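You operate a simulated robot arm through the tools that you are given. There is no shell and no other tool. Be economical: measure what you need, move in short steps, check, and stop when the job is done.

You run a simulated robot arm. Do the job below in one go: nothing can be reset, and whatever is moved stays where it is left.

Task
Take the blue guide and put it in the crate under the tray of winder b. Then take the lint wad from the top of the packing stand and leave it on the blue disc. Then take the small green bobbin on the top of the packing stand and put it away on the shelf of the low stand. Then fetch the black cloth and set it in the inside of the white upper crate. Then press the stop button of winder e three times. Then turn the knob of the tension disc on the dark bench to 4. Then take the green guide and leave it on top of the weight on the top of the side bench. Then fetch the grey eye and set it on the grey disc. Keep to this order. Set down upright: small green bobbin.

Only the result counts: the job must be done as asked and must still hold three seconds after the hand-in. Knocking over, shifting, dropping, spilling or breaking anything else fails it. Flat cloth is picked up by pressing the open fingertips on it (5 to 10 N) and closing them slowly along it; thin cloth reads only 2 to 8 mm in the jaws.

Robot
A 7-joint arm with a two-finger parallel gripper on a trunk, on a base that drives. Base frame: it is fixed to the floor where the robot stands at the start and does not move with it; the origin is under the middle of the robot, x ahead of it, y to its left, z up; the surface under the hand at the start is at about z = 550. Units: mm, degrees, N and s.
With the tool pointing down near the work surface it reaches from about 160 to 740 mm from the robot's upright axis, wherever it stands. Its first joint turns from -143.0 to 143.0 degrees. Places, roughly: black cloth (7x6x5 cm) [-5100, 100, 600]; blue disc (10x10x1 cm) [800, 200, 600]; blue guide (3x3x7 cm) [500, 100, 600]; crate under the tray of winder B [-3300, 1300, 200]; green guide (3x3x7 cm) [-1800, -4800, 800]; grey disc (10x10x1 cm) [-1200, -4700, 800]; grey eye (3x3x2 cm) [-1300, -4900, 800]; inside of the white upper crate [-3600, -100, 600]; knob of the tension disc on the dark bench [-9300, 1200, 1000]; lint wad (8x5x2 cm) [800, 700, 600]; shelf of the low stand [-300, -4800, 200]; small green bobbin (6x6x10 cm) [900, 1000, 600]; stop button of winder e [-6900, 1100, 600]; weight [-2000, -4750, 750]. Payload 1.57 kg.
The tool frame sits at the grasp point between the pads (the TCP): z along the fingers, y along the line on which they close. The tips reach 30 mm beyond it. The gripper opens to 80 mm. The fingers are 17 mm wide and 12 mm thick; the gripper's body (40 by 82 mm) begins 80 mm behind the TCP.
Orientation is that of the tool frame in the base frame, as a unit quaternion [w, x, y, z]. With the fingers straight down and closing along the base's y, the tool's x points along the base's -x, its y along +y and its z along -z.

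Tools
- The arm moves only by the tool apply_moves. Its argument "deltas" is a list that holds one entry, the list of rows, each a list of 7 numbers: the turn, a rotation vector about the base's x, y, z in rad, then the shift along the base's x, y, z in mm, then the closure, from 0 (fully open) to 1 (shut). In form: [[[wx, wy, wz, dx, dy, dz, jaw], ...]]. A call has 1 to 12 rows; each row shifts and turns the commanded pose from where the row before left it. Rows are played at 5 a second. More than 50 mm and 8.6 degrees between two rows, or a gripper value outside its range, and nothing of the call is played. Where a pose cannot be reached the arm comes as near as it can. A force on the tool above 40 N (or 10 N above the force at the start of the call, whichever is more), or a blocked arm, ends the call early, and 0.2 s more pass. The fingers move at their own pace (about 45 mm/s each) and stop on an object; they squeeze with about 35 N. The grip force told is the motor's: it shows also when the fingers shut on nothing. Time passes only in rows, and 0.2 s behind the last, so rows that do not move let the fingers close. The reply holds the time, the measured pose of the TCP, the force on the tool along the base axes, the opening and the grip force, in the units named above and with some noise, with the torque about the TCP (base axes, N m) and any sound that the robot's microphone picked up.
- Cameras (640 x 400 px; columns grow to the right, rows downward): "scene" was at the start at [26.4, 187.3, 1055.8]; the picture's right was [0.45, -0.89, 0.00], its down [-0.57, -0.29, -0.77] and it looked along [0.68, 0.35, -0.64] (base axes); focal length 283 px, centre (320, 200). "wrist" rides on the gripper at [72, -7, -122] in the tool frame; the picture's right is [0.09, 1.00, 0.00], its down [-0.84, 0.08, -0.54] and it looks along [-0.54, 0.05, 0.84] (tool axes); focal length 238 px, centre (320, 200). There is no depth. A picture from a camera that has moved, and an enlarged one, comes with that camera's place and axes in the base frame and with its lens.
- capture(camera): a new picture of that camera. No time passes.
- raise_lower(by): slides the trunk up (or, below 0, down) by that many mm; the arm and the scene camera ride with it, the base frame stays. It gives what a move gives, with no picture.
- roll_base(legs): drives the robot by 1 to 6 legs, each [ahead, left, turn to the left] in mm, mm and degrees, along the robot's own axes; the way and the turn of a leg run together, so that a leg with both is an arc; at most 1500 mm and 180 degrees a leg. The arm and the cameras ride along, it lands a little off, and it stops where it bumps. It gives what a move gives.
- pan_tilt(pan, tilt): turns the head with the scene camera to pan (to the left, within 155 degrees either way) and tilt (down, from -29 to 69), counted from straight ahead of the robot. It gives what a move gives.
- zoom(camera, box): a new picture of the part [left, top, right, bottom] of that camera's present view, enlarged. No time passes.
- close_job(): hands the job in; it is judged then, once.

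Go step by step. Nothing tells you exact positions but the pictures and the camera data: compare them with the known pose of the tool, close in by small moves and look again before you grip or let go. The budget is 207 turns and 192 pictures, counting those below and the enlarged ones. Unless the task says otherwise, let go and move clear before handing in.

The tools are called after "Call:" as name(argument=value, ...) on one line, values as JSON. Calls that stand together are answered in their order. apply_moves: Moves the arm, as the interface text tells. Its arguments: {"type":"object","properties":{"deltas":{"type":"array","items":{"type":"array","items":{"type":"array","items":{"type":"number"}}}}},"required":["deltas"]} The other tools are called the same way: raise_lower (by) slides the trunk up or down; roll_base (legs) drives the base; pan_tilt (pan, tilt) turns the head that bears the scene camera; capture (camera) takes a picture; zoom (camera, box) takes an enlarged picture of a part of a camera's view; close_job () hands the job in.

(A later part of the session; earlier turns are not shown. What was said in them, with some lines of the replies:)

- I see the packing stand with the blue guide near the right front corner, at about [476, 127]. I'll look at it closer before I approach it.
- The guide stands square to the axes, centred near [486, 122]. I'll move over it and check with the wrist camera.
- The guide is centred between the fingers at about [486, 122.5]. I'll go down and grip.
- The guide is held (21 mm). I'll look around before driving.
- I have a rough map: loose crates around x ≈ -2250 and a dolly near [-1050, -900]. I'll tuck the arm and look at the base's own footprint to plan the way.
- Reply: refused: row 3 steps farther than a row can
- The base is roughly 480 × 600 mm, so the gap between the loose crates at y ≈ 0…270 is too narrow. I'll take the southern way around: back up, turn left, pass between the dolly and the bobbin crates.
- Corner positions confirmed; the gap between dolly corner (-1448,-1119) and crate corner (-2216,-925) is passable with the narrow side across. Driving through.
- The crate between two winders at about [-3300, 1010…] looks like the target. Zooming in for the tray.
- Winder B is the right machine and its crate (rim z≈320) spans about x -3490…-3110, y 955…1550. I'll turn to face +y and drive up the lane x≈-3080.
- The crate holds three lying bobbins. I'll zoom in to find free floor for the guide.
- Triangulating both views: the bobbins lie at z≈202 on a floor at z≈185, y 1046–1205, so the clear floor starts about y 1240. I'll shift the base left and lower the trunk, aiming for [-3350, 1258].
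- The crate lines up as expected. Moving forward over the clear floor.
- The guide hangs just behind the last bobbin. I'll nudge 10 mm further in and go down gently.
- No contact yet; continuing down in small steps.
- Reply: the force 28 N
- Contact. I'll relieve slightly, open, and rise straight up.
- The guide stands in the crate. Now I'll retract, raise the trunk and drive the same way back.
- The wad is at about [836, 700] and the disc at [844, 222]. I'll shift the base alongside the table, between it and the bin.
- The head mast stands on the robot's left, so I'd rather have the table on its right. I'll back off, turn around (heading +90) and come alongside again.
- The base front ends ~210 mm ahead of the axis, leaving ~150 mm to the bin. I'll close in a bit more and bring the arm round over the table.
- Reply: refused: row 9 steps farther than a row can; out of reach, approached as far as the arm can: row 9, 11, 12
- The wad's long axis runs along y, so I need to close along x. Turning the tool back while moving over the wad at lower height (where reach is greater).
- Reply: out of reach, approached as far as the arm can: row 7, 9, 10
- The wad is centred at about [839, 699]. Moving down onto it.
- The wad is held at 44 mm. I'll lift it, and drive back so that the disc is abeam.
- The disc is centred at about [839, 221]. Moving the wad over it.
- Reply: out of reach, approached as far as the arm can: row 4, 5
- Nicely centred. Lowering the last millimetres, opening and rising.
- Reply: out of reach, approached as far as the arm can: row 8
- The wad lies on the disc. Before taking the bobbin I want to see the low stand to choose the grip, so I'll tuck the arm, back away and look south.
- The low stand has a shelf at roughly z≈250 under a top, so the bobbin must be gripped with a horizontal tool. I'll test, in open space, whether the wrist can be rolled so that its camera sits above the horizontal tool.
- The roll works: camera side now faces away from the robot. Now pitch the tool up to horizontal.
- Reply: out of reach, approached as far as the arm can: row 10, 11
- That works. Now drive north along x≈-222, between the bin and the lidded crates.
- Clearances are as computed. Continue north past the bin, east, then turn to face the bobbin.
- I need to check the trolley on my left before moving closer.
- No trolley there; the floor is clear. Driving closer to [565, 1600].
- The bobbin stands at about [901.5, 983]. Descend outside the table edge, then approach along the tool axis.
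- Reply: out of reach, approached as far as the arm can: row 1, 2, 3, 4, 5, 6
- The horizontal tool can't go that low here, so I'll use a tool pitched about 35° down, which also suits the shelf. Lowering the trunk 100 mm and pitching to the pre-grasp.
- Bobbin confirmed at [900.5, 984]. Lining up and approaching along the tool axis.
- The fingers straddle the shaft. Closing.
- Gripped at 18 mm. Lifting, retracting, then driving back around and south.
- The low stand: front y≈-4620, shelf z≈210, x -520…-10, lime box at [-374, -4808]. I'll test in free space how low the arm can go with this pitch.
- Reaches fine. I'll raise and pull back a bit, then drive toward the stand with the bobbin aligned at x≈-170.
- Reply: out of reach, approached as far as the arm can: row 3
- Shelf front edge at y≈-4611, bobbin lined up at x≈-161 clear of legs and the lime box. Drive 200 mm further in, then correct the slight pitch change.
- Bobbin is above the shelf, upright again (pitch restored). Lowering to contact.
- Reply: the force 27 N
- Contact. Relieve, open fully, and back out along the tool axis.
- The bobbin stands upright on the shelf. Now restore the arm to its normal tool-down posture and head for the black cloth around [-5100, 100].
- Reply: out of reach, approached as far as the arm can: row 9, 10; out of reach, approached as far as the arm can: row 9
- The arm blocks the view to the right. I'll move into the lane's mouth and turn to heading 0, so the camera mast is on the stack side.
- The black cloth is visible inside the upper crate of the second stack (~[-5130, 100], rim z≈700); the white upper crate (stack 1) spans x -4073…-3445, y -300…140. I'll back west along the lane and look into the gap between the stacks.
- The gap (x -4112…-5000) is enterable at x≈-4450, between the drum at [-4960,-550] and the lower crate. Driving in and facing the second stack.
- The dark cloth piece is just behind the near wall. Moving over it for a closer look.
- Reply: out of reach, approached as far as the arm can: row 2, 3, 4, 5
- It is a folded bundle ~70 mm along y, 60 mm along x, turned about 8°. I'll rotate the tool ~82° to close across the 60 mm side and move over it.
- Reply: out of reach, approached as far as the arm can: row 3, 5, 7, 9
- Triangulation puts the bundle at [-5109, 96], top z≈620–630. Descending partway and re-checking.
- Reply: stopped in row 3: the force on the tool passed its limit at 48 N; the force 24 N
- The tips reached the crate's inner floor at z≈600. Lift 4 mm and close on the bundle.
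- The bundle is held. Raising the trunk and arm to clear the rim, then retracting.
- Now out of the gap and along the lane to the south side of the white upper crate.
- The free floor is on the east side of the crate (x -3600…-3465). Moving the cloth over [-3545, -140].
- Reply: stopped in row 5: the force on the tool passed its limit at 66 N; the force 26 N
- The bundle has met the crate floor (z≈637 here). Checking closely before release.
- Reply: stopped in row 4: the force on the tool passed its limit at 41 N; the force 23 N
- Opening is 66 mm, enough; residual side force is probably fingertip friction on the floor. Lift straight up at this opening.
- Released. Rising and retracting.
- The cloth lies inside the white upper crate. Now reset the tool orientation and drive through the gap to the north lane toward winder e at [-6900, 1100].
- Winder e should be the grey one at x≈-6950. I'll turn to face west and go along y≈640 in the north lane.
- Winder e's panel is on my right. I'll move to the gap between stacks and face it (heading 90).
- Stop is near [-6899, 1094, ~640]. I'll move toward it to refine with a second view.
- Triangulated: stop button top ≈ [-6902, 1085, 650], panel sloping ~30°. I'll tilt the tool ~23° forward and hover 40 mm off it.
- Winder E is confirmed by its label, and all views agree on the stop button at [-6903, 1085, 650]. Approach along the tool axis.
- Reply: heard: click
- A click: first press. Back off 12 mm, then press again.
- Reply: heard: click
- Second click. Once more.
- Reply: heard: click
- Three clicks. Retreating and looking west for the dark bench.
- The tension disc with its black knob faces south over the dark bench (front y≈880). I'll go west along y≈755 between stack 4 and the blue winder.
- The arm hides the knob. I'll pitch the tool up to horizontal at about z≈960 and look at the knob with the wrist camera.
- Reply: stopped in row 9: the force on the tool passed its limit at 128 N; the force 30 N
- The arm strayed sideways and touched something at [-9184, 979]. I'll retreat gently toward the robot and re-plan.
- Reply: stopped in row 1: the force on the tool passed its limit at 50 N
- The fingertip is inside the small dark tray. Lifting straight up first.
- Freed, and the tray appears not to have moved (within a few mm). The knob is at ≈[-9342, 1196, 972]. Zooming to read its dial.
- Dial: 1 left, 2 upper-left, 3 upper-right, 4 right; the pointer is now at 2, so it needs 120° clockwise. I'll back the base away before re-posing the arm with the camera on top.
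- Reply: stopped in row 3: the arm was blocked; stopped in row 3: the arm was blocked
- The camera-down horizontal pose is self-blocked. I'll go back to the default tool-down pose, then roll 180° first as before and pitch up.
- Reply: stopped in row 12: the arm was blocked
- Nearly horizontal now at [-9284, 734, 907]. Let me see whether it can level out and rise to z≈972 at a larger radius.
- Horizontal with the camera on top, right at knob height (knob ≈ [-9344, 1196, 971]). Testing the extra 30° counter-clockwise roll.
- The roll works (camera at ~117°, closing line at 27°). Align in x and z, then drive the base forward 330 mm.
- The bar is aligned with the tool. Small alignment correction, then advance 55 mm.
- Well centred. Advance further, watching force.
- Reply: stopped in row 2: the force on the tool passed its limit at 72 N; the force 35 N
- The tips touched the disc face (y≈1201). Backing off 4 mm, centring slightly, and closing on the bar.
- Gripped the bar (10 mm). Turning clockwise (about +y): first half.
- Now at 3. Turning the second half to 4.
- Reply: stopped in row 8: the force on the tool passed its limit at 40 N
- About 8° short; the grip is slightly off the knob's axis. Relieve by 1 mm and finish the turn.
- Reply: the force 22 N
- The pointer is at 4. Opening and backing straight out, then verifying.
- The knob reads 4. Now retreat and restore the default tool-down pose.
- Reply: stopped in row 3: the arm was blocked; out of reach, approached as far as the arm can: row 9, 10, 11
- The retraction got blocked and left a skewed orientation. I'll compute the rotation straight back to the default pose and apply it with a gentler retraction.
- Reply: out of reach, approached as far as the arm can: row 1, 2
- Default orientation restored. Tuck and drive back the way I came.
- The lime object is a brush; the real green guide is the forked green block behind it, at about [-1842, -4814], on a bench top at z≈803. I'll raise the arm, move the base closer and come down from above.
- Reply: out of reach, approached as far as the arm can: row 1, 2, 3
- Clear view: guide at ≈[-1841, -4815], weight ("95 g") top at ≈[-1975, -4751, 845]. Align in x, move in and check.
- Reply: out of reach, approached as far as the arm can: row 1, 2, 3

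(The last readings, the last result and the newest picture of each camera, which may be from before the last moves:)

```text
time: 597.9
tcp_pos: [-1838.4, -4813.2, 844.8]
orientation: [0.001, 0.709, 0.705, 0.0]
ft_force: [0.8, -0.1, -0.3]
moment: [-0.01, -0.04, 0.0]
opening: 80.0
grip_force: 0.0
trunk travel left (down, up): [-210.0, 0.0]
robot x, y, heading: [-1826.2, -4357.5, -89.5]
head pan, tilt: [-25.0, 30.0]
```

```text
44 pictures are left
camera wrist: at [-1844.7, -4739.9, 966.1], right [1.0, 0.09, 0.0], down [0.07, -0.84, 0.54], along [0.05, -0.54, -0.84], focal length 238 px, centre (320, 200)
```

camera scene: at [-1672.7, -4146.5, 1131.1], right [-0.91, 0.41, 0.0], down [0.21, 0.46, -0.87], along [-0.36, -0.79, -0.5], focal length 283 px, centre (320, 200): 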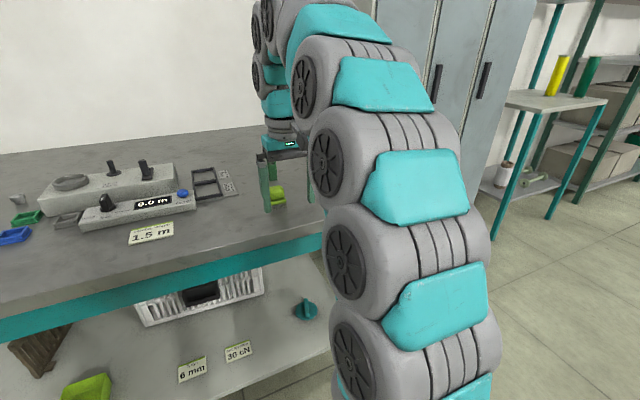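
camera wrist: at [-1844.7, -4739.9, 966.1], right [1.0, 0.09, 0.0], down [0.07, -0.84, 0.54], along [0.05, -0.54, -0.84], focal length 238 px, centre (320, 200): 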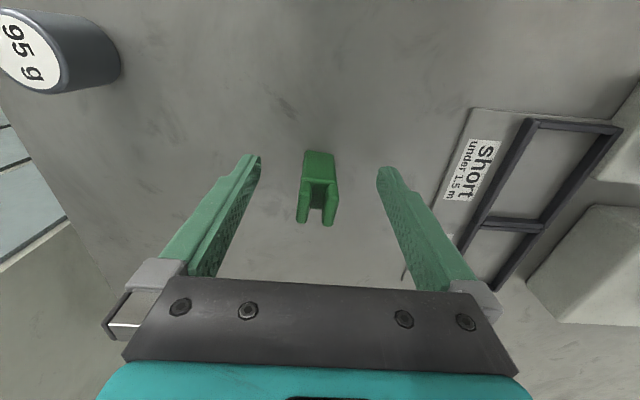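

Guide is between the fingers. Closing and lifting slightly.

Call:
apply_moves(deltas=[[[0, 0, 0, -1, -1, -2, 0.3], [0, 0, 0, 0, 0, 0, 0.5], [0, 0, 0, 0, 0, 0, 0.65], [0, 0, 0, 0, 0, 0, 0.8], [0, 0, 0, 0, 0, 0, 1], [0, 0, 0, 0, 0, 0, 1], [0, 0, 0, 0, 0, 0, 1]]])

Call:
apply_moves(deltas=[[[0, 0, 0, 0, 5, 15, 1], [0, 0, 0, 0, 10, 20, 1], [0, 0, 0, -10, 15, 15, 1], [0, 0, 0, -30, 15, 5, 1], [0, 0, 0, -30, 10, 0, 1], [0, 0, 0, 0, 0, 0, 1]]])

Call:
capture(camera="wrist")

```text
time: 599.5
tcp_pos: [-1840.4, -4815.8, 843.4]
orientation: [0.001, 0.709, 0.705, 0.001]
ft_force: [0.7, 0.9, 0.8]
moment: [-0.01, 0.0, 0.03]
opening: 20.8
grip_force: 33.7
trunk travel left (down, up): [-210.0, 0.0]
robot x, y, heading: [-1822.8, -4358.1, -89.4]
head pan, tilt: [-25.0, 30.0]
```

```text
time: 600.9
tcp_pos: [-1911.5, -4760.8, 892.3]
orientation: [0.001, 0.709, 0.705, 0.0]
ft_force: [0.3, 0.3, -0.1]
moment: [0.0, -0.01, 0.0]
opening: 21.2
grip_force: 34.0
out of reach, approached as far as the arm can: row 3
trunk travel left (down, up): [-210.0, 0.0]
robot x, y, heading: [-1821.3, -4360.5, -89.8]
head pan, tilt: [-25.0, 30.0]
```

```text
43 pictures are left
camera wrist: at [-1916.1, -4688.0, 1013.4], right [1.0, 0.09, 0.0], down [0.07, -0.84, 0.54], along [0.05, -0.54, -0.84], focal length 238 px, centre (320, 200)
```

wrist: 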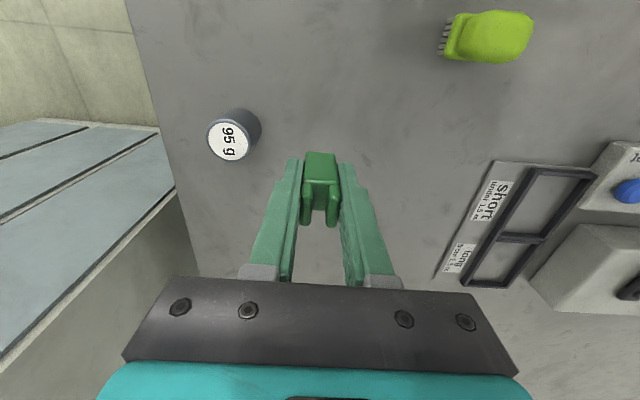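

Guide held (21 mm). Weight's top centre by four views: [-1981, -4756], z≈834, ~33 mm wide. Moving above it.

Call:
apply_moves(deltas=[[[0, 0, 0, -35, 2, 3, 1], [0, 0, 0, -34, 3, 3, 1], [0, 0, 0, 0, 0, 0, 1]]])

Call:
zoom(camera="wrist", box=[240, 100, 400, 240])

Call:
pan_tilt(pan=-40, tilt=30)

Call:
capture(camera="scene")

```text
time: 601.7
tcp_pos: [-1983.7, -4763.2, 884.1]
orientation: [0.002, 0.709, 0.705, 0.0]
ft_force: [0.3, -0.1, 0.5]
moment: [-0.02, -0.01, 0.01]
opening: 20.9
grip_force: 33.7
out of reach, approached as far as the arm can: row 1, 2
trunk travel left (down, up): [-210.0, 0.0]
robot x, y, heading: [-1822.8, -4359.6, -89.4]
head pan, tilt: [-25.0, 30.0]
```

```text
2.86 times, centred on (320, 170) of wrist
camera zoom: at [-1989.7, -4690.0, 1005.4], right [1.0, 0.09, 0.0], down [0.07, -0.84, 0.54], along [0.05, -0.54, -0.84], focal length 681 px, centre (320, 286)
```

zoom: 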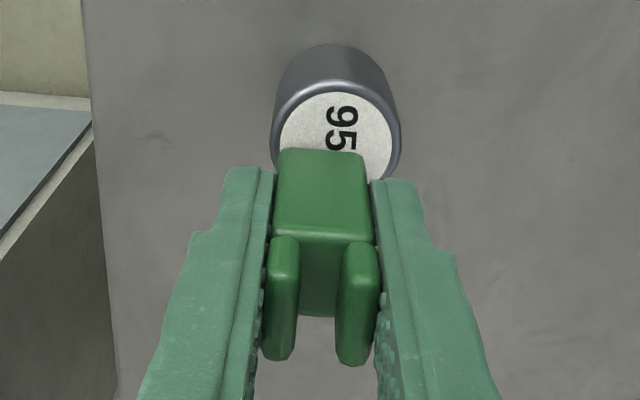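

```text
time: 602.5
tcp_pos: [-1984.8, -4763.4, 884.2]
orientation: [0.002, 0.709, 0.705, 0.002]
ft_force: [0.0, 0.1, -0.9]
moment: [-0.01, -0.02, -0.03]
opening: 20.9
grip_force: 34.8
trunk travel left (down, up): [-210.0, 0.0]
robot x, y, heading: [-1823.8, -4359.6, -89.9]
head pan, tilt: [-40.0, 30.0]
```

```text
41 pictures are left
camera scene: at [-1731.3, -4378.8, 1131.1], right [-0.77, 0.64, 0.0], down [0.32, 0.39, -0.87], along [-0.55, -0.67, -0.5], focal length 283 px, centre (320, 200)
```

scene: 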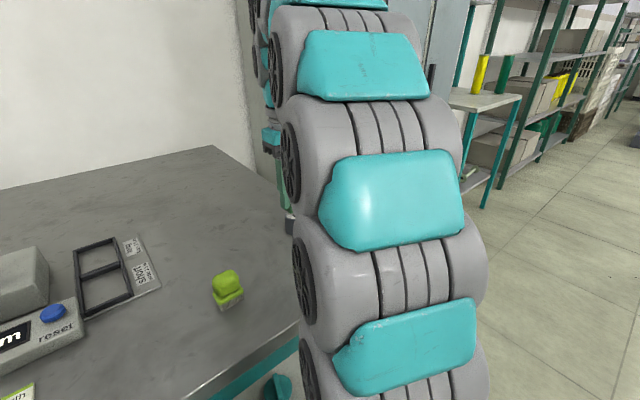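

Weight centre refined to [-1980, -4755]. Shift +4, +8 mm and lower to contact.

Call:
apply_moves(deltas=[[[0, 0, 0, 4, 8, 0, 1], [0, 0, 0, 0, 0, 0, 1]]])

Call:
zoom(camera="wrist", box=[240, 100, 400, 240])

```text
time: 603.1
tcp_pos: [-1979.8, -4756.3, 882.8]
orientation: [0.001, 0.709, 0.705, 0.0]
ft_force: [-0.8, 0.8, -0.3]
moment: [0.01, -0.01, 0.02]
opening: 21.2
grip_force: 34.9
trunk travel left (down, up): [-210.0, 0.0]
robot x, y, heading: [-1824.0, -4359.3, -89.7]
head pan, tilt: [-40.0, 30.0]
```

```text
2.86 times, centred on (320, 170) of wrist
camera zoom: at [-1984.8, -4681.9, 1004.3], right [1.0, 0.09, 0.0], down [0.07, -0.84, 0.54], along [0.05, -0.54, -0.84], focal length 681 px, centre (320, 286)
```

zoom: 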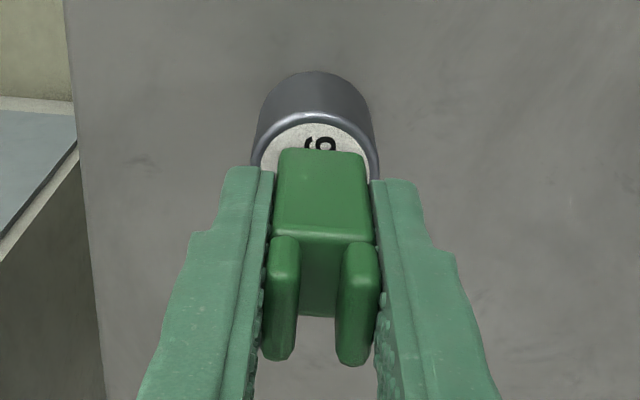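

Call:
apply_moves(deltas=[[[0, 0, 0, -2, 0, -4, 1], [0, 0, 0, 0, 0, -2, 1], [0, 0, 0, 0, 0, -1.5, 1], [0, 0, 0, 0, 0, 0, 1]]])

Call:
apply_moves(deltas=[[[0, 0, 0, 0, 0, -1, 1], [0, 0, 0, 0, 0, -1, 1], [0, 0, 0, 0, 0, 0, 1]]])

```text
time: 604.1
tcp_pos: [-1981.0, -4754.2, 875.6]
orientation: [0.002, 0.709, 0.705, -0.001]
ft_force: [1.4, -0.1, 27.5]
moment: [0.01, -0.08, 0.0]
opening: 20.7
grip_force: 34.2
trunk travel left (down, up): [-210.0, 0.0]
robot x, y, heading: [-1826.2, -4359.4, -89.5]
head pan, tilt: [-40.0, 30.0]
```

```text
time: 604.9
tcp_pos: [-1979.2, -4754.4, 873.2]
orientation: [0.001, 0.71, 0.704, 0.0]
ft_force: [0.5, 0.5, 28.5]
moment: [0.06, -0.04, -0.01]
opening: 21.0
grip_force: 34.2
trunk travel left (down, up): [-210.0, 0.0]
robot x, y, heading: [-1826.2, -4359.4, -89.5]
head pan, tilt: [-40.0, 30.0]
```

Contact on the weight with little moment. Release and rise straight up.

Call:
apply_moves(deltas=[[[0, 0, 0, 0, 0, 1.5, 1], [0, 0, 0, 0, 0, 0, 0.7], [0, 0, 0, 0, 0, 0, 0.5], [0, 0, 0, 0, 0, 0, 0.3], [0, 0, 0, 0, 0, 0, 0.1], [0, 0, 0, 0, 0, 0, 0.1], [0, 0, 0, 0, 0, 5, 0.1], [0, 0, 0, 0, 0, 5, 0.1], [0, 0, 0, 0, 0, 0, 0.1]]])

Call:
capture(camera="wrist")

```text
time: 606.9
tcp_pos: [-1981.4, -4755.8, 886.4]
orientation: [0.002, 0.709, 0.705, -0.001]
ft_force: [0.0, 0.4, 0.8]
moment: [0.0, 0.02, 0.0]
opening: 72.0
grip_force: 0.1
trunk travel left (down, up): [-210.0, 0.0]
robot x, y, heading: [-1822.4, -4356.9, -89.9]
head pan, tilt: [-40.0, 30.0]
```

```text
39 pictures are left
camera wrist: at [-1986.2, -4682.0, 1006.9], right [1.0, 0.09, 0.0], down [0.07, -0.84, 0.54], along [0.05, -0.54, -0.84], focal length 238 px, centre (320, 200)
```

wrist: 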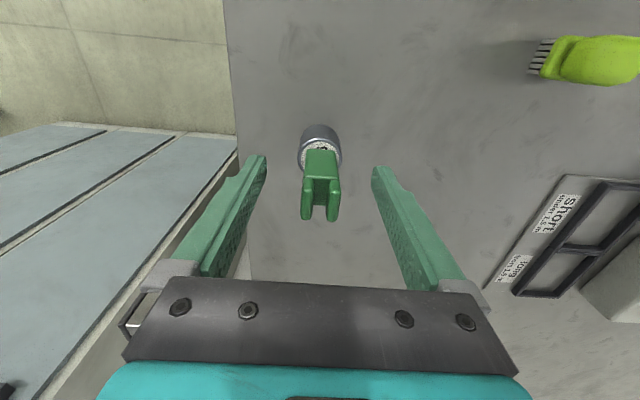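

The guide stands on the weight. Retreat horizontally toward the robot (guide passes between the open fingers), then back the base off the bench.

Call:
apply_moves(deltas=[[[0, 0, 0, 0, 20, 2, 0], [0, 0, 0, 0, 25, 2, 0], [0, 0, 0, 0, 25, 2, 0], [0, 0, 0, 10, 25, 0, 0], [0, 0, 0, 0, 0, 0, 0]]])

Call:
roll_base(legs=[[-280, 0, 0], [0, 560, 0]])

Call:
pan_tilt(pan=0, tilt=30)

Call:
capture(camera="scene")

```text
time: 608.1
tcp_pos: [-1969.7, -4660.8, 889.7]
orientation: [0.001, 0.708, 0.706, -0.001]
ft_force: [-0.6, 0.4, -0.7]
moment: [-0.01, 0.0, 0.0]
opening: 80.1
grip_force: 0.0
trunk travel left (down, up): [-210.0, 0.0]
robot x, y, heading: [-1823.9, -4359.2, -89.8]
head pan, tilt: [-40.0, 30.0]
```

```text
time: 612.8
tcp_pos: [-1421.0, -4378.3, 890.3]
orientation: [0.002, 0.709, 0.705, 0.001]
ft_force: [0.0, 0.0, 0.8]
moment: [0.0, -0.01, -0.02]
opening: 80.0
grip_force: 0.1
trunk travel left (down, up): [-210.0, 0.0]
robot x, y, heading: [-1271.7, -4077.7, -90.0]
head pan, tilt: [-40.0, 30.0]
```

```text
time: 613.9
tcp_pos: [-1421.9, -4378.7, 891.6]
orientation: [0.0, 0.71, 0.704, 0.0]
ft_force: [0.3, -0.5, 0.3]
moment: [0.0, -0.01, 0.0]
opening: 80.0
grip_force: 0.2
trunk travel left (down, up): [-210.0, 0.0]
robot x, y, heading: [-1271.5, -4078.2, -89.8]
head pan, tilt: [0.0, 30.0]
```

```text
38 pictures are left
camera scene: at [-1123.3, -4118.9, 1131.1], right [-1.0, 0.0, 0.0], down [0.0, 0.5, -0.87], along [0.0, -0.87, -0.5], focal length 283 px, centre (320, 200)
```

scene: 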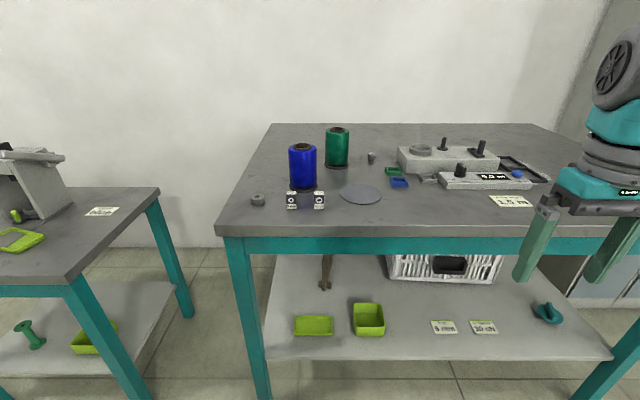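

Call:
zoom(camera="scene", box=[320, 130, 420, 210])

Call:
zoom(camera="scene", box=[240, 130, 340, 215])

```text
5.00 times, centred on (370, 170) of scene
camera zoom: at [-1123.3, -4118.9, 1131.1], right [-1.0, 0.0, 0.0], down [0.0, 0.5, -0.87], along [0.0, -0.87, -0.5], focal length 1414 px, centre (70, 350)
```

zoom: 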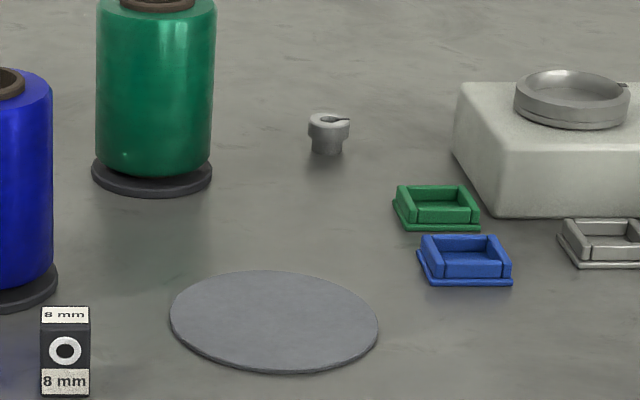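

```text
4.71 times, centred on (290, 172) of scene
camera zoom: at [-1123.3, -4118.9, 1131.1], right [-1.0, 0.0, 0.0], down [0.0, 0.5, -0.87], along [0.0, -0.87, -0.5], focal length 1331 px, centre (461, 329)
```

zoom: 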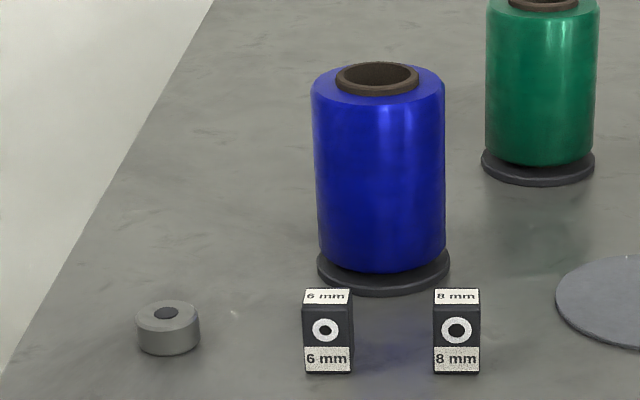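

The grey eye is the small slotted eyelet at ≈[-1281, -4936]; the disc is centred ≈[-1222, -4717]. It's far in, so I'll tilt the tool ~23° forward, narrow the opening, and move the base in.

Call:
apply_moves(deltas=[[[-0.1, 0, 0, 35, -16, 0, 0.375], [-0.1, 0, 0, 35, -16, 0, 0.375], [-0.1, 0, 0, 35, -16, 0, 0.375], [-0.1, 0, 0, 35, -16, 0, 0.375], [0, 0, 0, 0, -10, 0, 0.375], [0, 0, 0, 0, 0, 0, 0.375]]])

Call:
roll_base(legs=[[292, 0, 0]])

Call:
capture(camera="wrist")

```text
time: 615.2
tcp_pos: [-1280.3, -4455.1, 891.1]
orientation: [0.142, 0.696, 0.689, -0.14]
ft_force: [0.8, 0.1, 0.6]
moment: [-0.01, 0.03, 0.0]
opening: 50.1
grip_force: 0.0
trunk travel left (down, up): [-210.0, 0.0]
robot x, y, heading: [-1270.8, -4077.5, -89.7]
head pan, tilt: [0.0, 30.0]
```

```text
time: 617.3
tcp_pos: [-1278.7, -4747.1, 890.8]
orientation: [0.142, 0.696, 0.69, -0.14]
ft_force: [-0.5, -0.1, 0.1]
moment: [-0.02, 0.01, 0.03]
opening: 50.1
grip_force: 0.1
trunk travel left (down, up): [-210.0, 0.0]
robot x, y, heading: [-1274.1, -4369.9, -89.7]
head pan, tilt: [0.0, 30.0]
```

```text
35 pictures are left
camera wrist: at [-1284.5, -4631.6, 974.2], right [1.0, 0.08, -0.03], down [0.07, -0.56, 0.83], along [0.05, -0.83, -0.56], focal length 238 px, centre (320, 200)
```

wrist: 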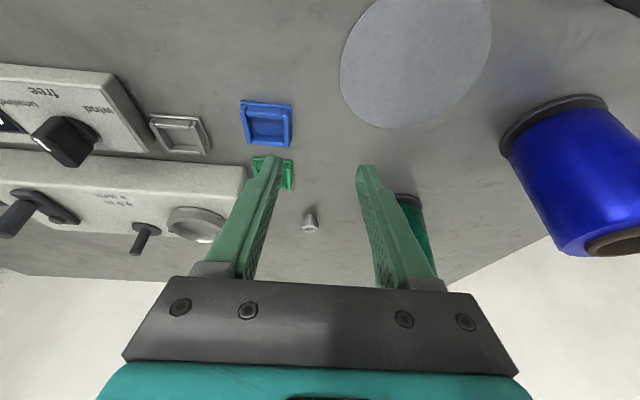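

Call:
apply_moves(deltas=[[[0, 0, 0, 0, -42, -8, 0.375], [0, 0, 0, 0, -42, -8, 0.375], [0, 0, 0, -1, -40, -8, 0.375], [0, 0, 0, 0, 0, 0, 0.375]]])

Call:
capture(camera="wrist")

```text
time: 618.3
tcp_pos: [-1279.7, -4871.4, 867.1]
orientation: [0.142, 0.696, 0.69, -0.14]
ft_force: [0.3, -0.3, 0.4]
moment: [-0.02, -0.05, -0.01]
opening: 49.8
grip_force: 0.1
trunk travel left (down, up): [-210.0, 0.0]
robot x, y, heading: [-1271.8, -4370.4, -89.9]
head pan, tilt: [0.0, 30.0]
```

```text
34 pictures are left
camera wrist: at [-1285.2, -4756.2, 949.4], right [1.0, 0.08, -0.03], down [0.07, -0.56, 0.83], along [0.05, -0.83, -0.56], focal length 238 px, centre (320, 200)
```

wrist: 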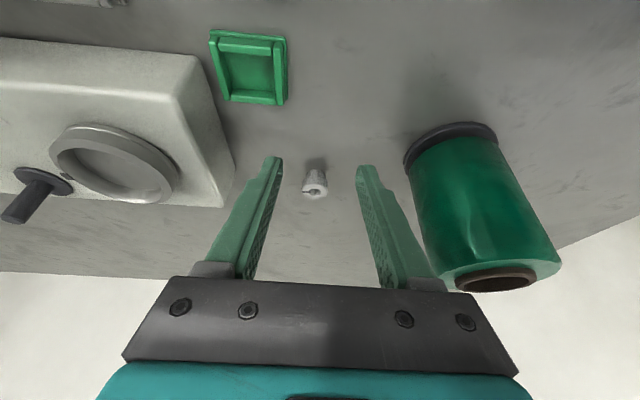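

Eye top ≈ [-1281, -4920, 828]. Going in to grasp depth.

Call:
apply_moves(deltas=[[[0, 0, 0, -1, -21, -4, 0.375], [0, 0, 0, -1, -20, -10, 0.375], [0, 0, 0, 0, 0, -10, 0.375], [0, 0, 0, 0, 0, 0, 0.375]]])

Call:
capture(camera="wrist")

```text
time: 619.3
tcp_pos: [-1283.7, -4913.1, 841.9]
orientation: [0.143, 0.695, 0.69, -0.14]
ft_force: [0.5, 0.2, -0.3]
moment: [0.01, -0.02, 0.01]
opening: 49.9
grip_force: 0.0
trunk travel left (down, up): [-210.0, 0.0]
robot x, y, heading: [-1274.1, -4370.8, -89.8]
head pan, tilt: [0.0, 30.0]
```

```text
33 pictures are left
camera wrist: at [-1288.1, -4797.8, 925.6], right [1.0, 0.08, -0.03], down [0.07, -0.56, 0.83], along [0.05, -0.83, -0.56], focal length 238 px, centre (320, 200)
```

wrist: 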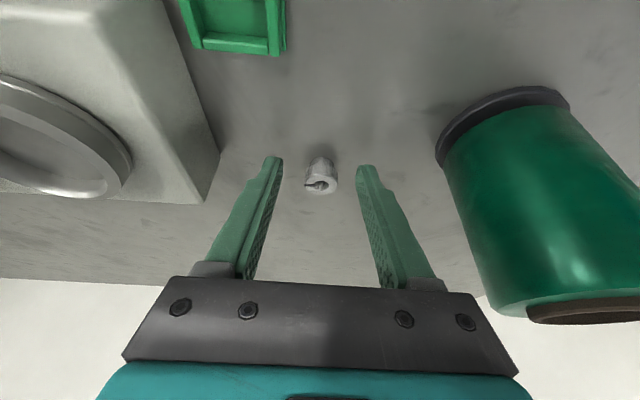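

The eye sits between the fingertips. Closing and lifting.

Call:
apply_moves(deltas=[[[0, 0, 0, 1, 0, 0, 0.5], [0, 0, 0, 0, 0, 0, 0.6], [0, 0, 0, 0, 0, 0, 0.7], [0, 0, 0, 0, 0, 0, 1], [0, 0, 0, 0, 0, 0, 1], [0, 0, 0, 0, 0, 0, 1]]])

Call:
apply_moves(deltas=[[[0, 0, 0, 0, 0, 10, 1], [0, 0, 0, 0, 10, 15, 1], [0, 0, 0, 0, 40, 10, 1], [0, 0, 0, 0, 0, 0, 1]]])

Call:
capture(camera="wrist")

```text
time: 620.7
tcp_pos: [-1281.1, -4912.3, 841.3]
orientation: [0.143, 0.696, 0.69, -0.14]
ft_force: [0.2, -0.2, -0.5]
moment: [0.0, -0.03, 0.01]
opening: 0.0
grip_force: 21.4
trunk travel left (down, up): [-210.0, 0.0]
robot x, y, heading: [-1271.7, -4373.9, -89.8]
head pan, tilt: [0.0, 30.0]
```

```text
time: 621.7
tcp_pos: [-1278.5, -4862.0, 876.6]
orientation: [0.144, 0.695, 0.69, -0.141]
ft_force: [-0.5, 0.8, -0.1]
moment: [-0.02, 0.02, 0.03]
opening: 0.1
grip_force: 21.6
trunk travel left (down, up): [-210.0, 0.0]
robot x, y, heading: [-1268.7, -4371.0, -89.5]
head pan, tilt: [0.0, 30.0]
```

```text
32 pictures are left
camera wrist: at [-1285.2, -4746.4, 960.1], right [1.0, 0.08, -0.03], down [0.07, -0.56, 0.83], along [0.05, -0.83, -0.56], focal length 238 px, centre (320, 200)
```

wrist: 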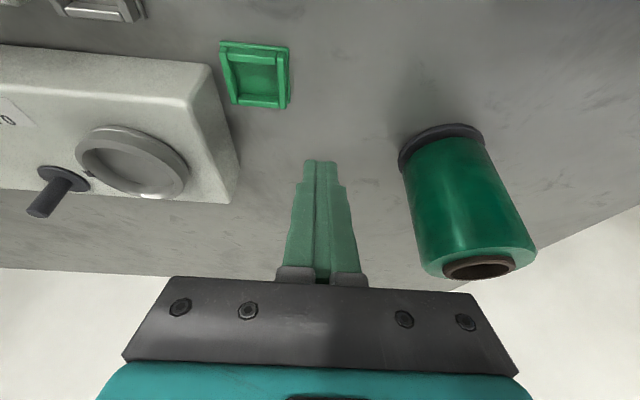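

The fingers closed on nothing; the eye probably slipped forward. Opening and looking again.

Call:
apply_moves(deltas=[[[0, 0, 0, 0, 0, 0, 0.3], [0, 0, 0, 0, 0, 0, 0.3], [0, 0, 0, 0, 0, 0, 0.3]]])

Call:
zoom(camera="wrist", box=[240, 110, 400, 230])

Call:
zoom(camera="scene", box=[330, 110, 410, 210])

```text
time: 622.5
tcp_pos: [-1279.1, -4860.8, 875.8]
orientation: [0.141, 0.695, 0.691, -0.14]
ft_force: [-0.2, 0.9, -0.6]
moment: [-0.02, -0.01, -0.02]
opening: 56.1
grip_force: 0.0
trunk travel left (down, up): [-210.0, 0.0]
robot x, y, heading: [-1272.9, -4367.7, -89.7]
head pan, tilt: [0.0, 30.0]
```

```text
3.33 times, centred on (320, 170) of wrist
camera zoom: at [-1285.2, -4746.5, 960.0], right [1.0, 0.08, -0.03], down [0.07, -0.56, 0.83], along [0.05, -0.83, -0.56], focal length 794 px, centre (320, 300)
```

zoom: 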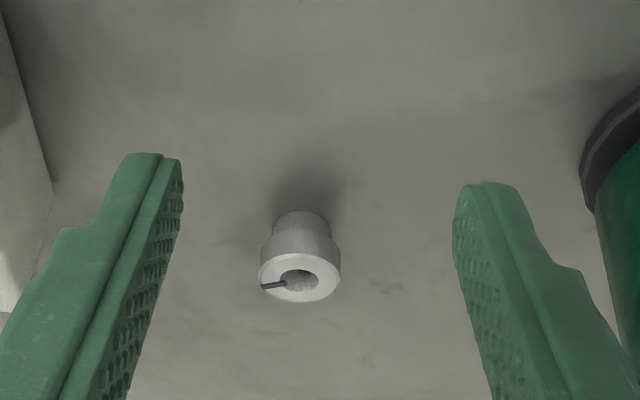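

```text
4.00 times, centred on (370, 160) of scene
camera zoom: at [-1122.0, -4410.9, 1131.1], right [-1.0, 0.0, 0.0], down [0.0, 0.5, -0.87], along [0.0, -0.87, -0.5], focal length 1132 px, centre (120, 360)
```

zoom: 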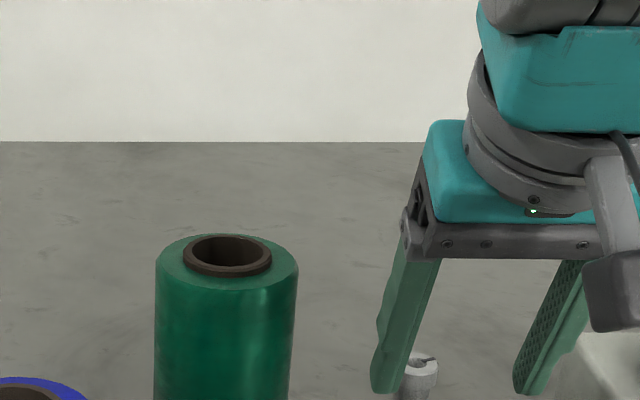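

Both views agree: eye's top centre at [-1280, -4932, 829]. This time centre the pads on it: TCP to [-1280, -4925, 839].

Call:
apply_moves(deltas=[[[0, 0, 0, 0, -32, -8, 0.3], [0, 0, 0, -1, -32, -14, 0.3], [0, 0, 0, 0, 0, -14, 0.3], [0, 0, 0, 0, 0, 0, 0.3]]])

Call:
zoom(camera="wrist", box=[240, 110, 400, 230])

```text
time: 623.5
tcp_pos: [-1281.9, -4926.5, 839.7]
orientation: [0.143, 0.695, 0.691, -0.14]
ft_force: [0.3, 0.5, -0.4]
moment: [-0.01, 0.0, 0.0]
opening: 55.9
grip_force: 0.1
trunk travel left (down, up): [-210.0, 0.0]
robot x, y, heading: [-1273.2, -4372.7, -89.8]
head pan, tilt: [0.0, 30.0]
```

```text
3.33 times, centred on (320, 170) of wrist
camera zoom: at [-1287.7, -4810.8, 923.8], right [1.0, 0.08, -0.03], down [0.07, -0.56, 0.83], along [0.05, -0.83, -0.56], focal length 794 px, centre (320, 300)
```

zoom: 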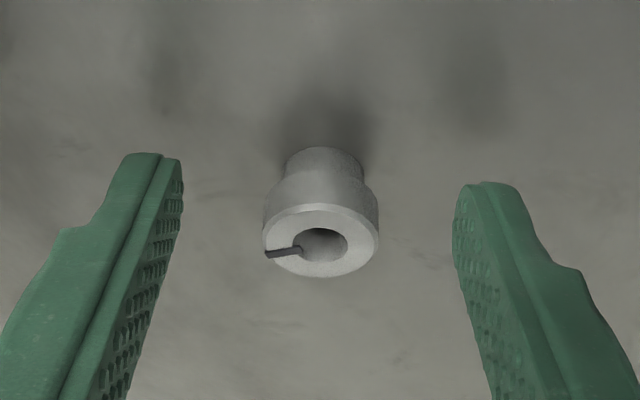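

The eye's centre is more likely y≈-4938 (base on z≈802). I'll move 6 mm further and 3 mm lower, then close.

Call:
apply_moves(deltas=[[[0, 0, 0, 1, -7, -3, 0.3], [0, 0, 0, 0, 0, 0, 0.45], [0, 0, 0, 0, 0, 0, 0.55], [0, 0, 0, 0, 0, 0, 0.65], [0, 0, 0, 0, 0, 0, 0.75], [0, 0, 0, 0, 0, 0, 1], [0, 0, 0, 0, 0, 0, 1]]])

Call:
zoom(camera="wrist", box=[240, 110, 400, 230])

```text
time: 625.1
tcp_pos: [-1281.0, -4933.7, 837.7]
orientation: [0.143, 0.695, 0.691, -0.14]
ft_force: [0.5, 0.0, 0.9]
moment: [0.02, 0.05, 0.02]
opening: 22.7
grip_force: 34.7
trunk travel left (down, up): [-210.0, 0.0]
robot x, y, heading: [-1273.3, -4371.0, -89.9]
head pan, tilt: [0.0, 30.0]
```

```text
3.33 times, centred on (320, 170) of wrist
camera zoom: at [-1286.2, -4817.8, 921.4], right [1.0, 0.08, -0.03], down [0.07, -0.56, 0.83], along [0.05, -0.83, -0.56], focal length 794 px, centre (320, 300)
```

zoom: 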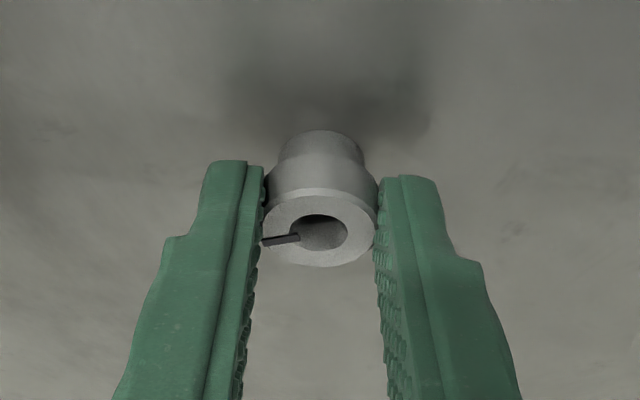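

Gripped (22.7 mm). Lift, back the base away so the eye comes over the disc, then check.

Call:
apply_moves(deltas=[[[0, 0, 0, 0, 0, 10, 1], [0, 0, 0, 0, 5, 15, 1], [0, 0, 0, 0, 10, 15, 1], [0, 0, 0, 0, 10, 5, 1], [0, 0, 0, 0, 0, 0, 1]]])

Call:
roll_base(legs=[[-170, 0, 0], [-30, 58, 0]])

Call:
capture(camera="wrist")

Call:
capture(camera="scene")

```text
time: 626.3
tcp_pos: [-1281.0, -4909.3, 883.3]
orientation: [0.143, 0.696, 0.69, -0.14]
ft_force: [0.2, 0.8, 0.1]
moment: [0.01, -0.03, -0.02]
opening: 22.0
grip_force: 34.9
trunk travel left (down, up): [-210.0, 0.0]
robot x, y, heading: [-1271.9, -4370.9, -89.8]
head pan, tilt: [0.0, 30.0]
```

```text
time: 628.3
tcp_pos: [-1224.0, -4712.4, 882.7]
orientation: [0.142, 0.696, 0.69, -0.14]
ft_force: [0.6, -0.1, -0.2]
moment: [-0.02, 0.04, 0.02]
opening: 22.0
grip_force: 34.6
trunk travel left (down, up): [-210.0, 0.0]
robot x, y, heading: [-1218.4, -4170.6, -89.4]
head pan, tilt: [0.0, 30.0]
```

```text
27 pictures are left
camera wrist: at [-1229.3, -4597.5, 966.7], right [1.0, 0.08, -0.03], down [0.07, -0.56, 0.83], along [0.05, -0.83, -0.56], focal length 238 px, centre (320, 200)
```

wrist: 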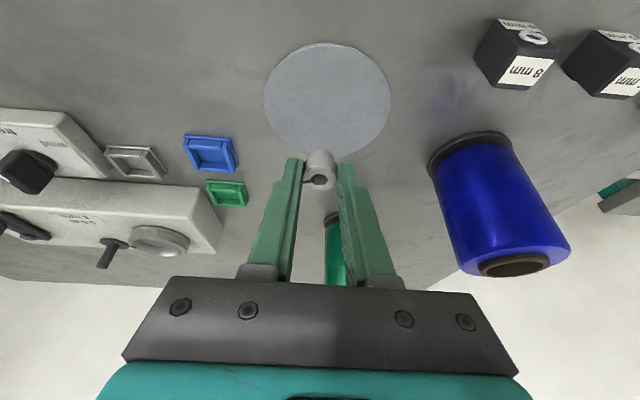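

```text
26 pictures are left
camera scene: at [-1064.7, -4214.8, 1131.1], right [-1.0, 0.0, 0.0], down [0.0, 0.5, -0.87], along [0.0, -0.87, -0.5], focal length 283 px, centre (320, 200)
```

scene: 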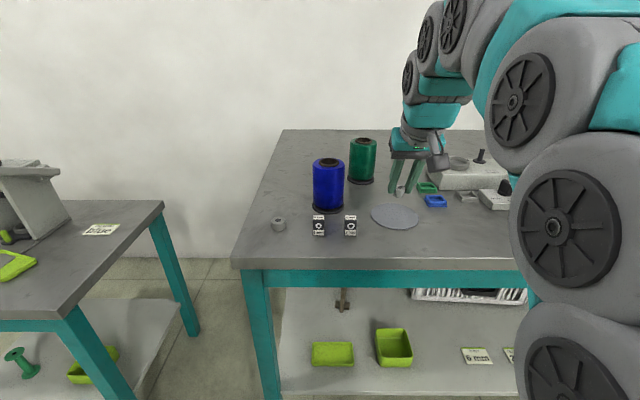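

The eye hangs over the disc. Shift +8 mm in y, lower to contact.

Call:
apply_moves(deltas=[[[0, 0, 0, 3, 8, -10, 1], [0, 0, 0, 0, 0, -15, 1], [0, 0, 0, 0, 0, -6, 1], [0, 0, 0, 0, 0, -3, 1], [0, 0, 0, 0, 0, 0, 1]]])

Call:
capture(camera="wrist")

```text
time: 629.5
tcp_pos: [-1222.1, -4704.6, 849.1]
orientation: [0.142, 0.696, 0.69, -0.14]
ft_force: [-0.1, 0.2, 0.1]
moment: [0.01, 0.01, -0.02]
opening: 22.0
grip_force: 34.4
trunk travel left (down, up): [-210.0, 0.0]
robot x, y, heading: [-1219.7, -4175.2, -89.9]
head pan, tilt: [0.0, 30.0]
```

```text
25 pictures are left
camera wrist: at [-1226.9, -4590.0, 933.1], right [1.0, 0.08, -0.03], down [0.07, -0.56, 0.83], along [0.05, -0.83, -0.56], focal length 238 px, centre (320, 200)
```

wrist: 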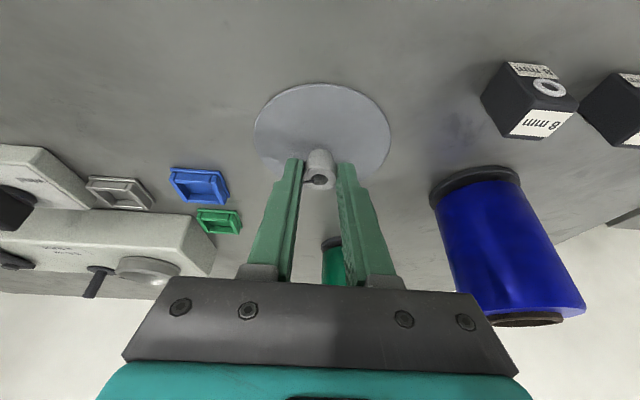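

Call:
apply_moves(deltas=[[[0, 0, 0, 0, 8, -2, 1], [0, 0, 0, 0, 0, -2, 1], [0, 0, 0, 0, 0, -2, 1], [0, 0, 0, 0, 0, 0, 1]]])

Call:
apply_moves(deltas=[[[0, 0, 0, 0, 0, -1.5, 1], [0, 0, 0, 0, 0, -1.5, 1], [0, 0, 0, 0, 0, 0, 1]]])

```text
time: 630.5
tcp_pos: [-1219.7, -4697.3, 841.6]
orientation: [0.143, 0.695, 0.691, -0.14]
ft_force: [-0.4, -0.4, 0.1]
moment: [0.0, 0.01, 0.01]
opening: 22.1
grip_force: 34.6
trunk travel left (down, up): [-210.0, 0.0]
robot x, y, heading: [-1214.0, -4176.9, -89.8]
head pan, tilt: [0.0, 30.0]
```

```text
time: 631.3
tcp_pos: [-1219.9, -4697.3, 840.6]
orientation: [0.142, 0.695, 0.691, -0.14]
ft_force: [-0.7, 0.3, 1.9]
moment: [-0.02, -0.03, -0.02]
opening: 21.9
grip_force: 35.1
trunk travel left (down, up): [-210.0, 0.0]
robot x, y, heading: [-1216.8, -4174.3, -89.5]
head pan, tilt: [0.0, 30.0]
```

Call:
apply_moves(deltas=[[[0, 0, 0, 0, 0, -1, 1], [0, 0, 0, 0, 0, 0, 1]]])

```text
time: 631.9
tcp_pos: [-1220.7, -4697.4, 840.2]
orientation: [0.143, 0.695, 0.691, -0.14]
ft_force: [-0.2, -0.8, 11.1]
moment: [-0.15, 0.0, 0.0]
opening: 21.9
grip_force: 35.2
trunk travel left (down, up): [-210.0, 0.0]
robot x, y, heading: [-1213.1, -4173.2, -89.9]
head pan, tilt: [0.0, 30.0]
```

Contact (11 N). Release and back out along the tool axis.

Call:
apply_moves(deltas=[[[0, 0, 0, 0, 0, 0.5, 0.65], [0, 0, 0, 0, 0, 0, 0.5], [0, 0, 0, 0, 0, 0, 0.4], [0, 0, 0, 0, 0, 0, 0.4], [0, 0, 0, 0, 6, 14, 0.4], [0, 0, 0, 0, 10, 20, 0.4], [0, 0, 0, 0, 30, 20, 0.4], [0, 0, 0, 0, 0, 0, 0.4]]])

Call:
capture(camera="wrist")

```text
time: 633.7
tcp_pos: [-1219.9, -4650.5, 890.2]
orientation: [0.142, 0.696, 0.69, -0.139]
ft_force: [-1.0, 0.2, 0.3]
moment: [0.01, 0.01, -0.01]
opening: 47.8
grip_force: 0.1
trunk travel left (down, up): [-210.0, 0.0]
robot x, y, heading: [-1215.2, -4174.2, -89.5]
head pan, tilt: [0.0, 30.0]
```

```text
24 pictures are left
camera wrist: at [-1225.2, -4536.0, 975.3], right [1.0, 0.08, -0.03], down [0.07, -0.56, 0.83], along [0.05, -0.83, -0.56], focal length 238 px, centre (320, 200)
```

wrist: 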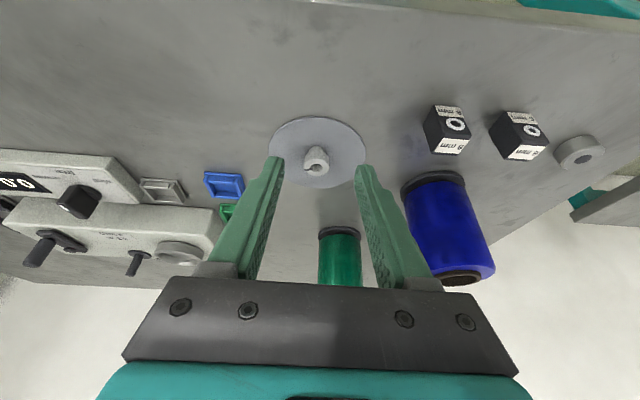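

The eye stands on the grey disc. Back away and check the guide on the weight once more.

Call:
roll_base(legs=[[-250, 0, 0]])

Call:
pan_tilt(pan=-45, tilt=18)

Call:
capture(camera="scene")

Call:
capture(camera="wrist")

```text
time: 635.5
tcp_pos: [-1223.8, -4400.1, 891.8]
orientation: [0.142, 0.696, 0.69, -0.14]
ft_force: [-0.4, 0.0, 0.0]
moment: [-0.01, 0.01, 0.03]
opening: 48.1
grip_force: 0.0
trunk travel left (down, up): [-210.0, 0.0]
robot x, y, heading: [-1213.5, -3926.8, -89.9]
head pan, tilt: [0.0, 30.0]
```

```text
time: 636.6
tcp_pos: [-1222.6, -4399.1, 889.6]
orientation: [0.142, 0.697, 0.689, -0.14]
ft_force: [0.3, 0.2, 0.3]
moment: [-0.02, -0.02, 0.01]
opening: 48.0
grip_force: 0.0
trunk travel left (down, up): [-210.0, 0.0]
robot x, y, heading: [-1218.1, -3923.0, -89.8]
head pan, tilt: [-45.0, 18.0]
```

```text
23 pictures are left
camera scene: at [-1131.5, -3939.6, 1150.4], right [-0.71, 0.71, 0.0], down [0.22, 0.22, -0.95], along [-0.67, -0.67, -0.31], focal length 283 px, centre (320, 200)
```

scene: 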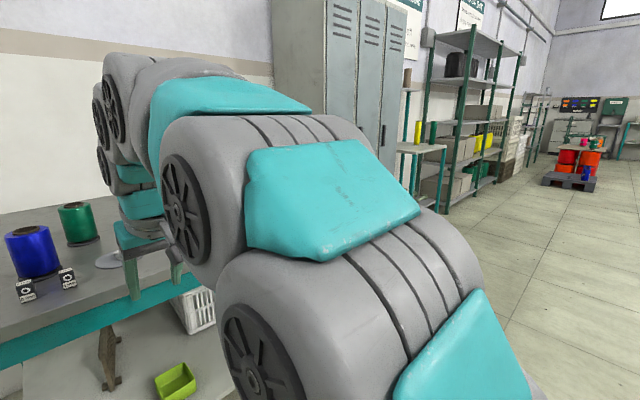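

```text
22 pictures are left
camera wrist: at [-1227.4, -4284.7, 975.3], right [1.0, 0.07, -0.03], down [0.07, -0.56, 0.83], along [0.04, -0.83, -0.56], focal length 238 px, centre (320, 200)
```

wrist: 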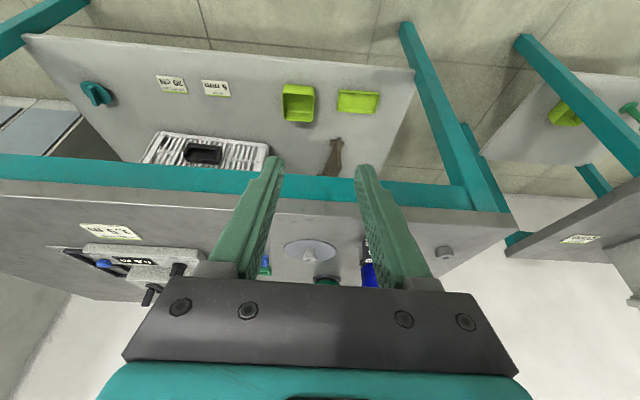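

Call:
roll_base(legs=[[0, 0, -75]])

Call:
pan_tilt(pan=35, tilt=18)

Call:
capture(camera="scene")

```text
time: 640.2
tcp_pos: [-1676.1, -4053.3, 891.3]
orientation: [0.029, 0.971, 0.135, -0.197]
ft_force: [0.1, 0.2, -0.4]
moment: [0.03, 0.01, 0.01]
opening: 47.9
grip_force: 0.1
trunk travel left (down, up): [-210.0, 0.0]
robot x, y, heading: [-1215.6, -3920.6, -163.3]
head pan, tilt: [-45.0, 18.0]
```

```text
time: 641.7
tcp_pos: [-1676.5, -4052.1, 891.4]
orientation: [0.03, 0.97, 0.135, -0.198]
ft_force: [1.2, -0.2, -0.7]
moment: [0.02, 0.03, 0.02]
opening: 48.0
grip_force: 0.0
trunk travel left (down, up): [-210.0, 0.0]
robot x, y, heading: [-1218.0, -3922.5, -163.4]
head pan, tilt: [35.0, 18.0]
```

```text
21 pictures are left
camera scene: at [-1183.0, -4126.3, 1150.4], right [-0.78, 0.62, 0.0], down [0.19, 0.24, -0.95], along [-0.59, -0.74, -0.31], focal length 283 px, centre (320, 200)
```

scene: 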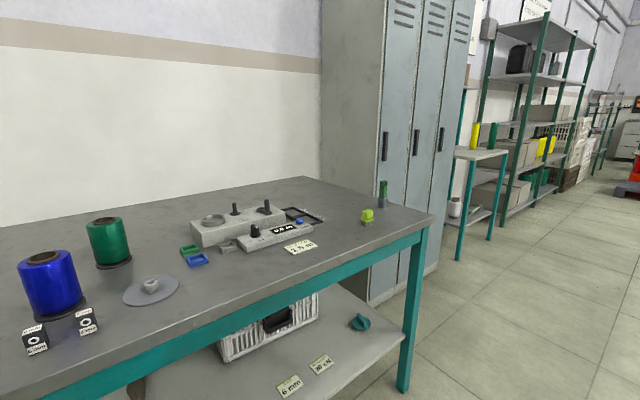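

The guide stands on the weight, and the eye stands on the grey disc. Every step has been done in the order given, so I'm handing in the job.

Call:
close_job()

```text
The job is handed in.
```

I did all eight steps in the order given and handed the job in; I don't have the verdict yet.

While reaching for the tension knob, the fingers bumped the small dark tray on the dark bench. It looked unmoved to within about 7 mm.

The grey eye slipped on the first grip, moving a little on the bench. I gripped it again and set it on the grey disc.
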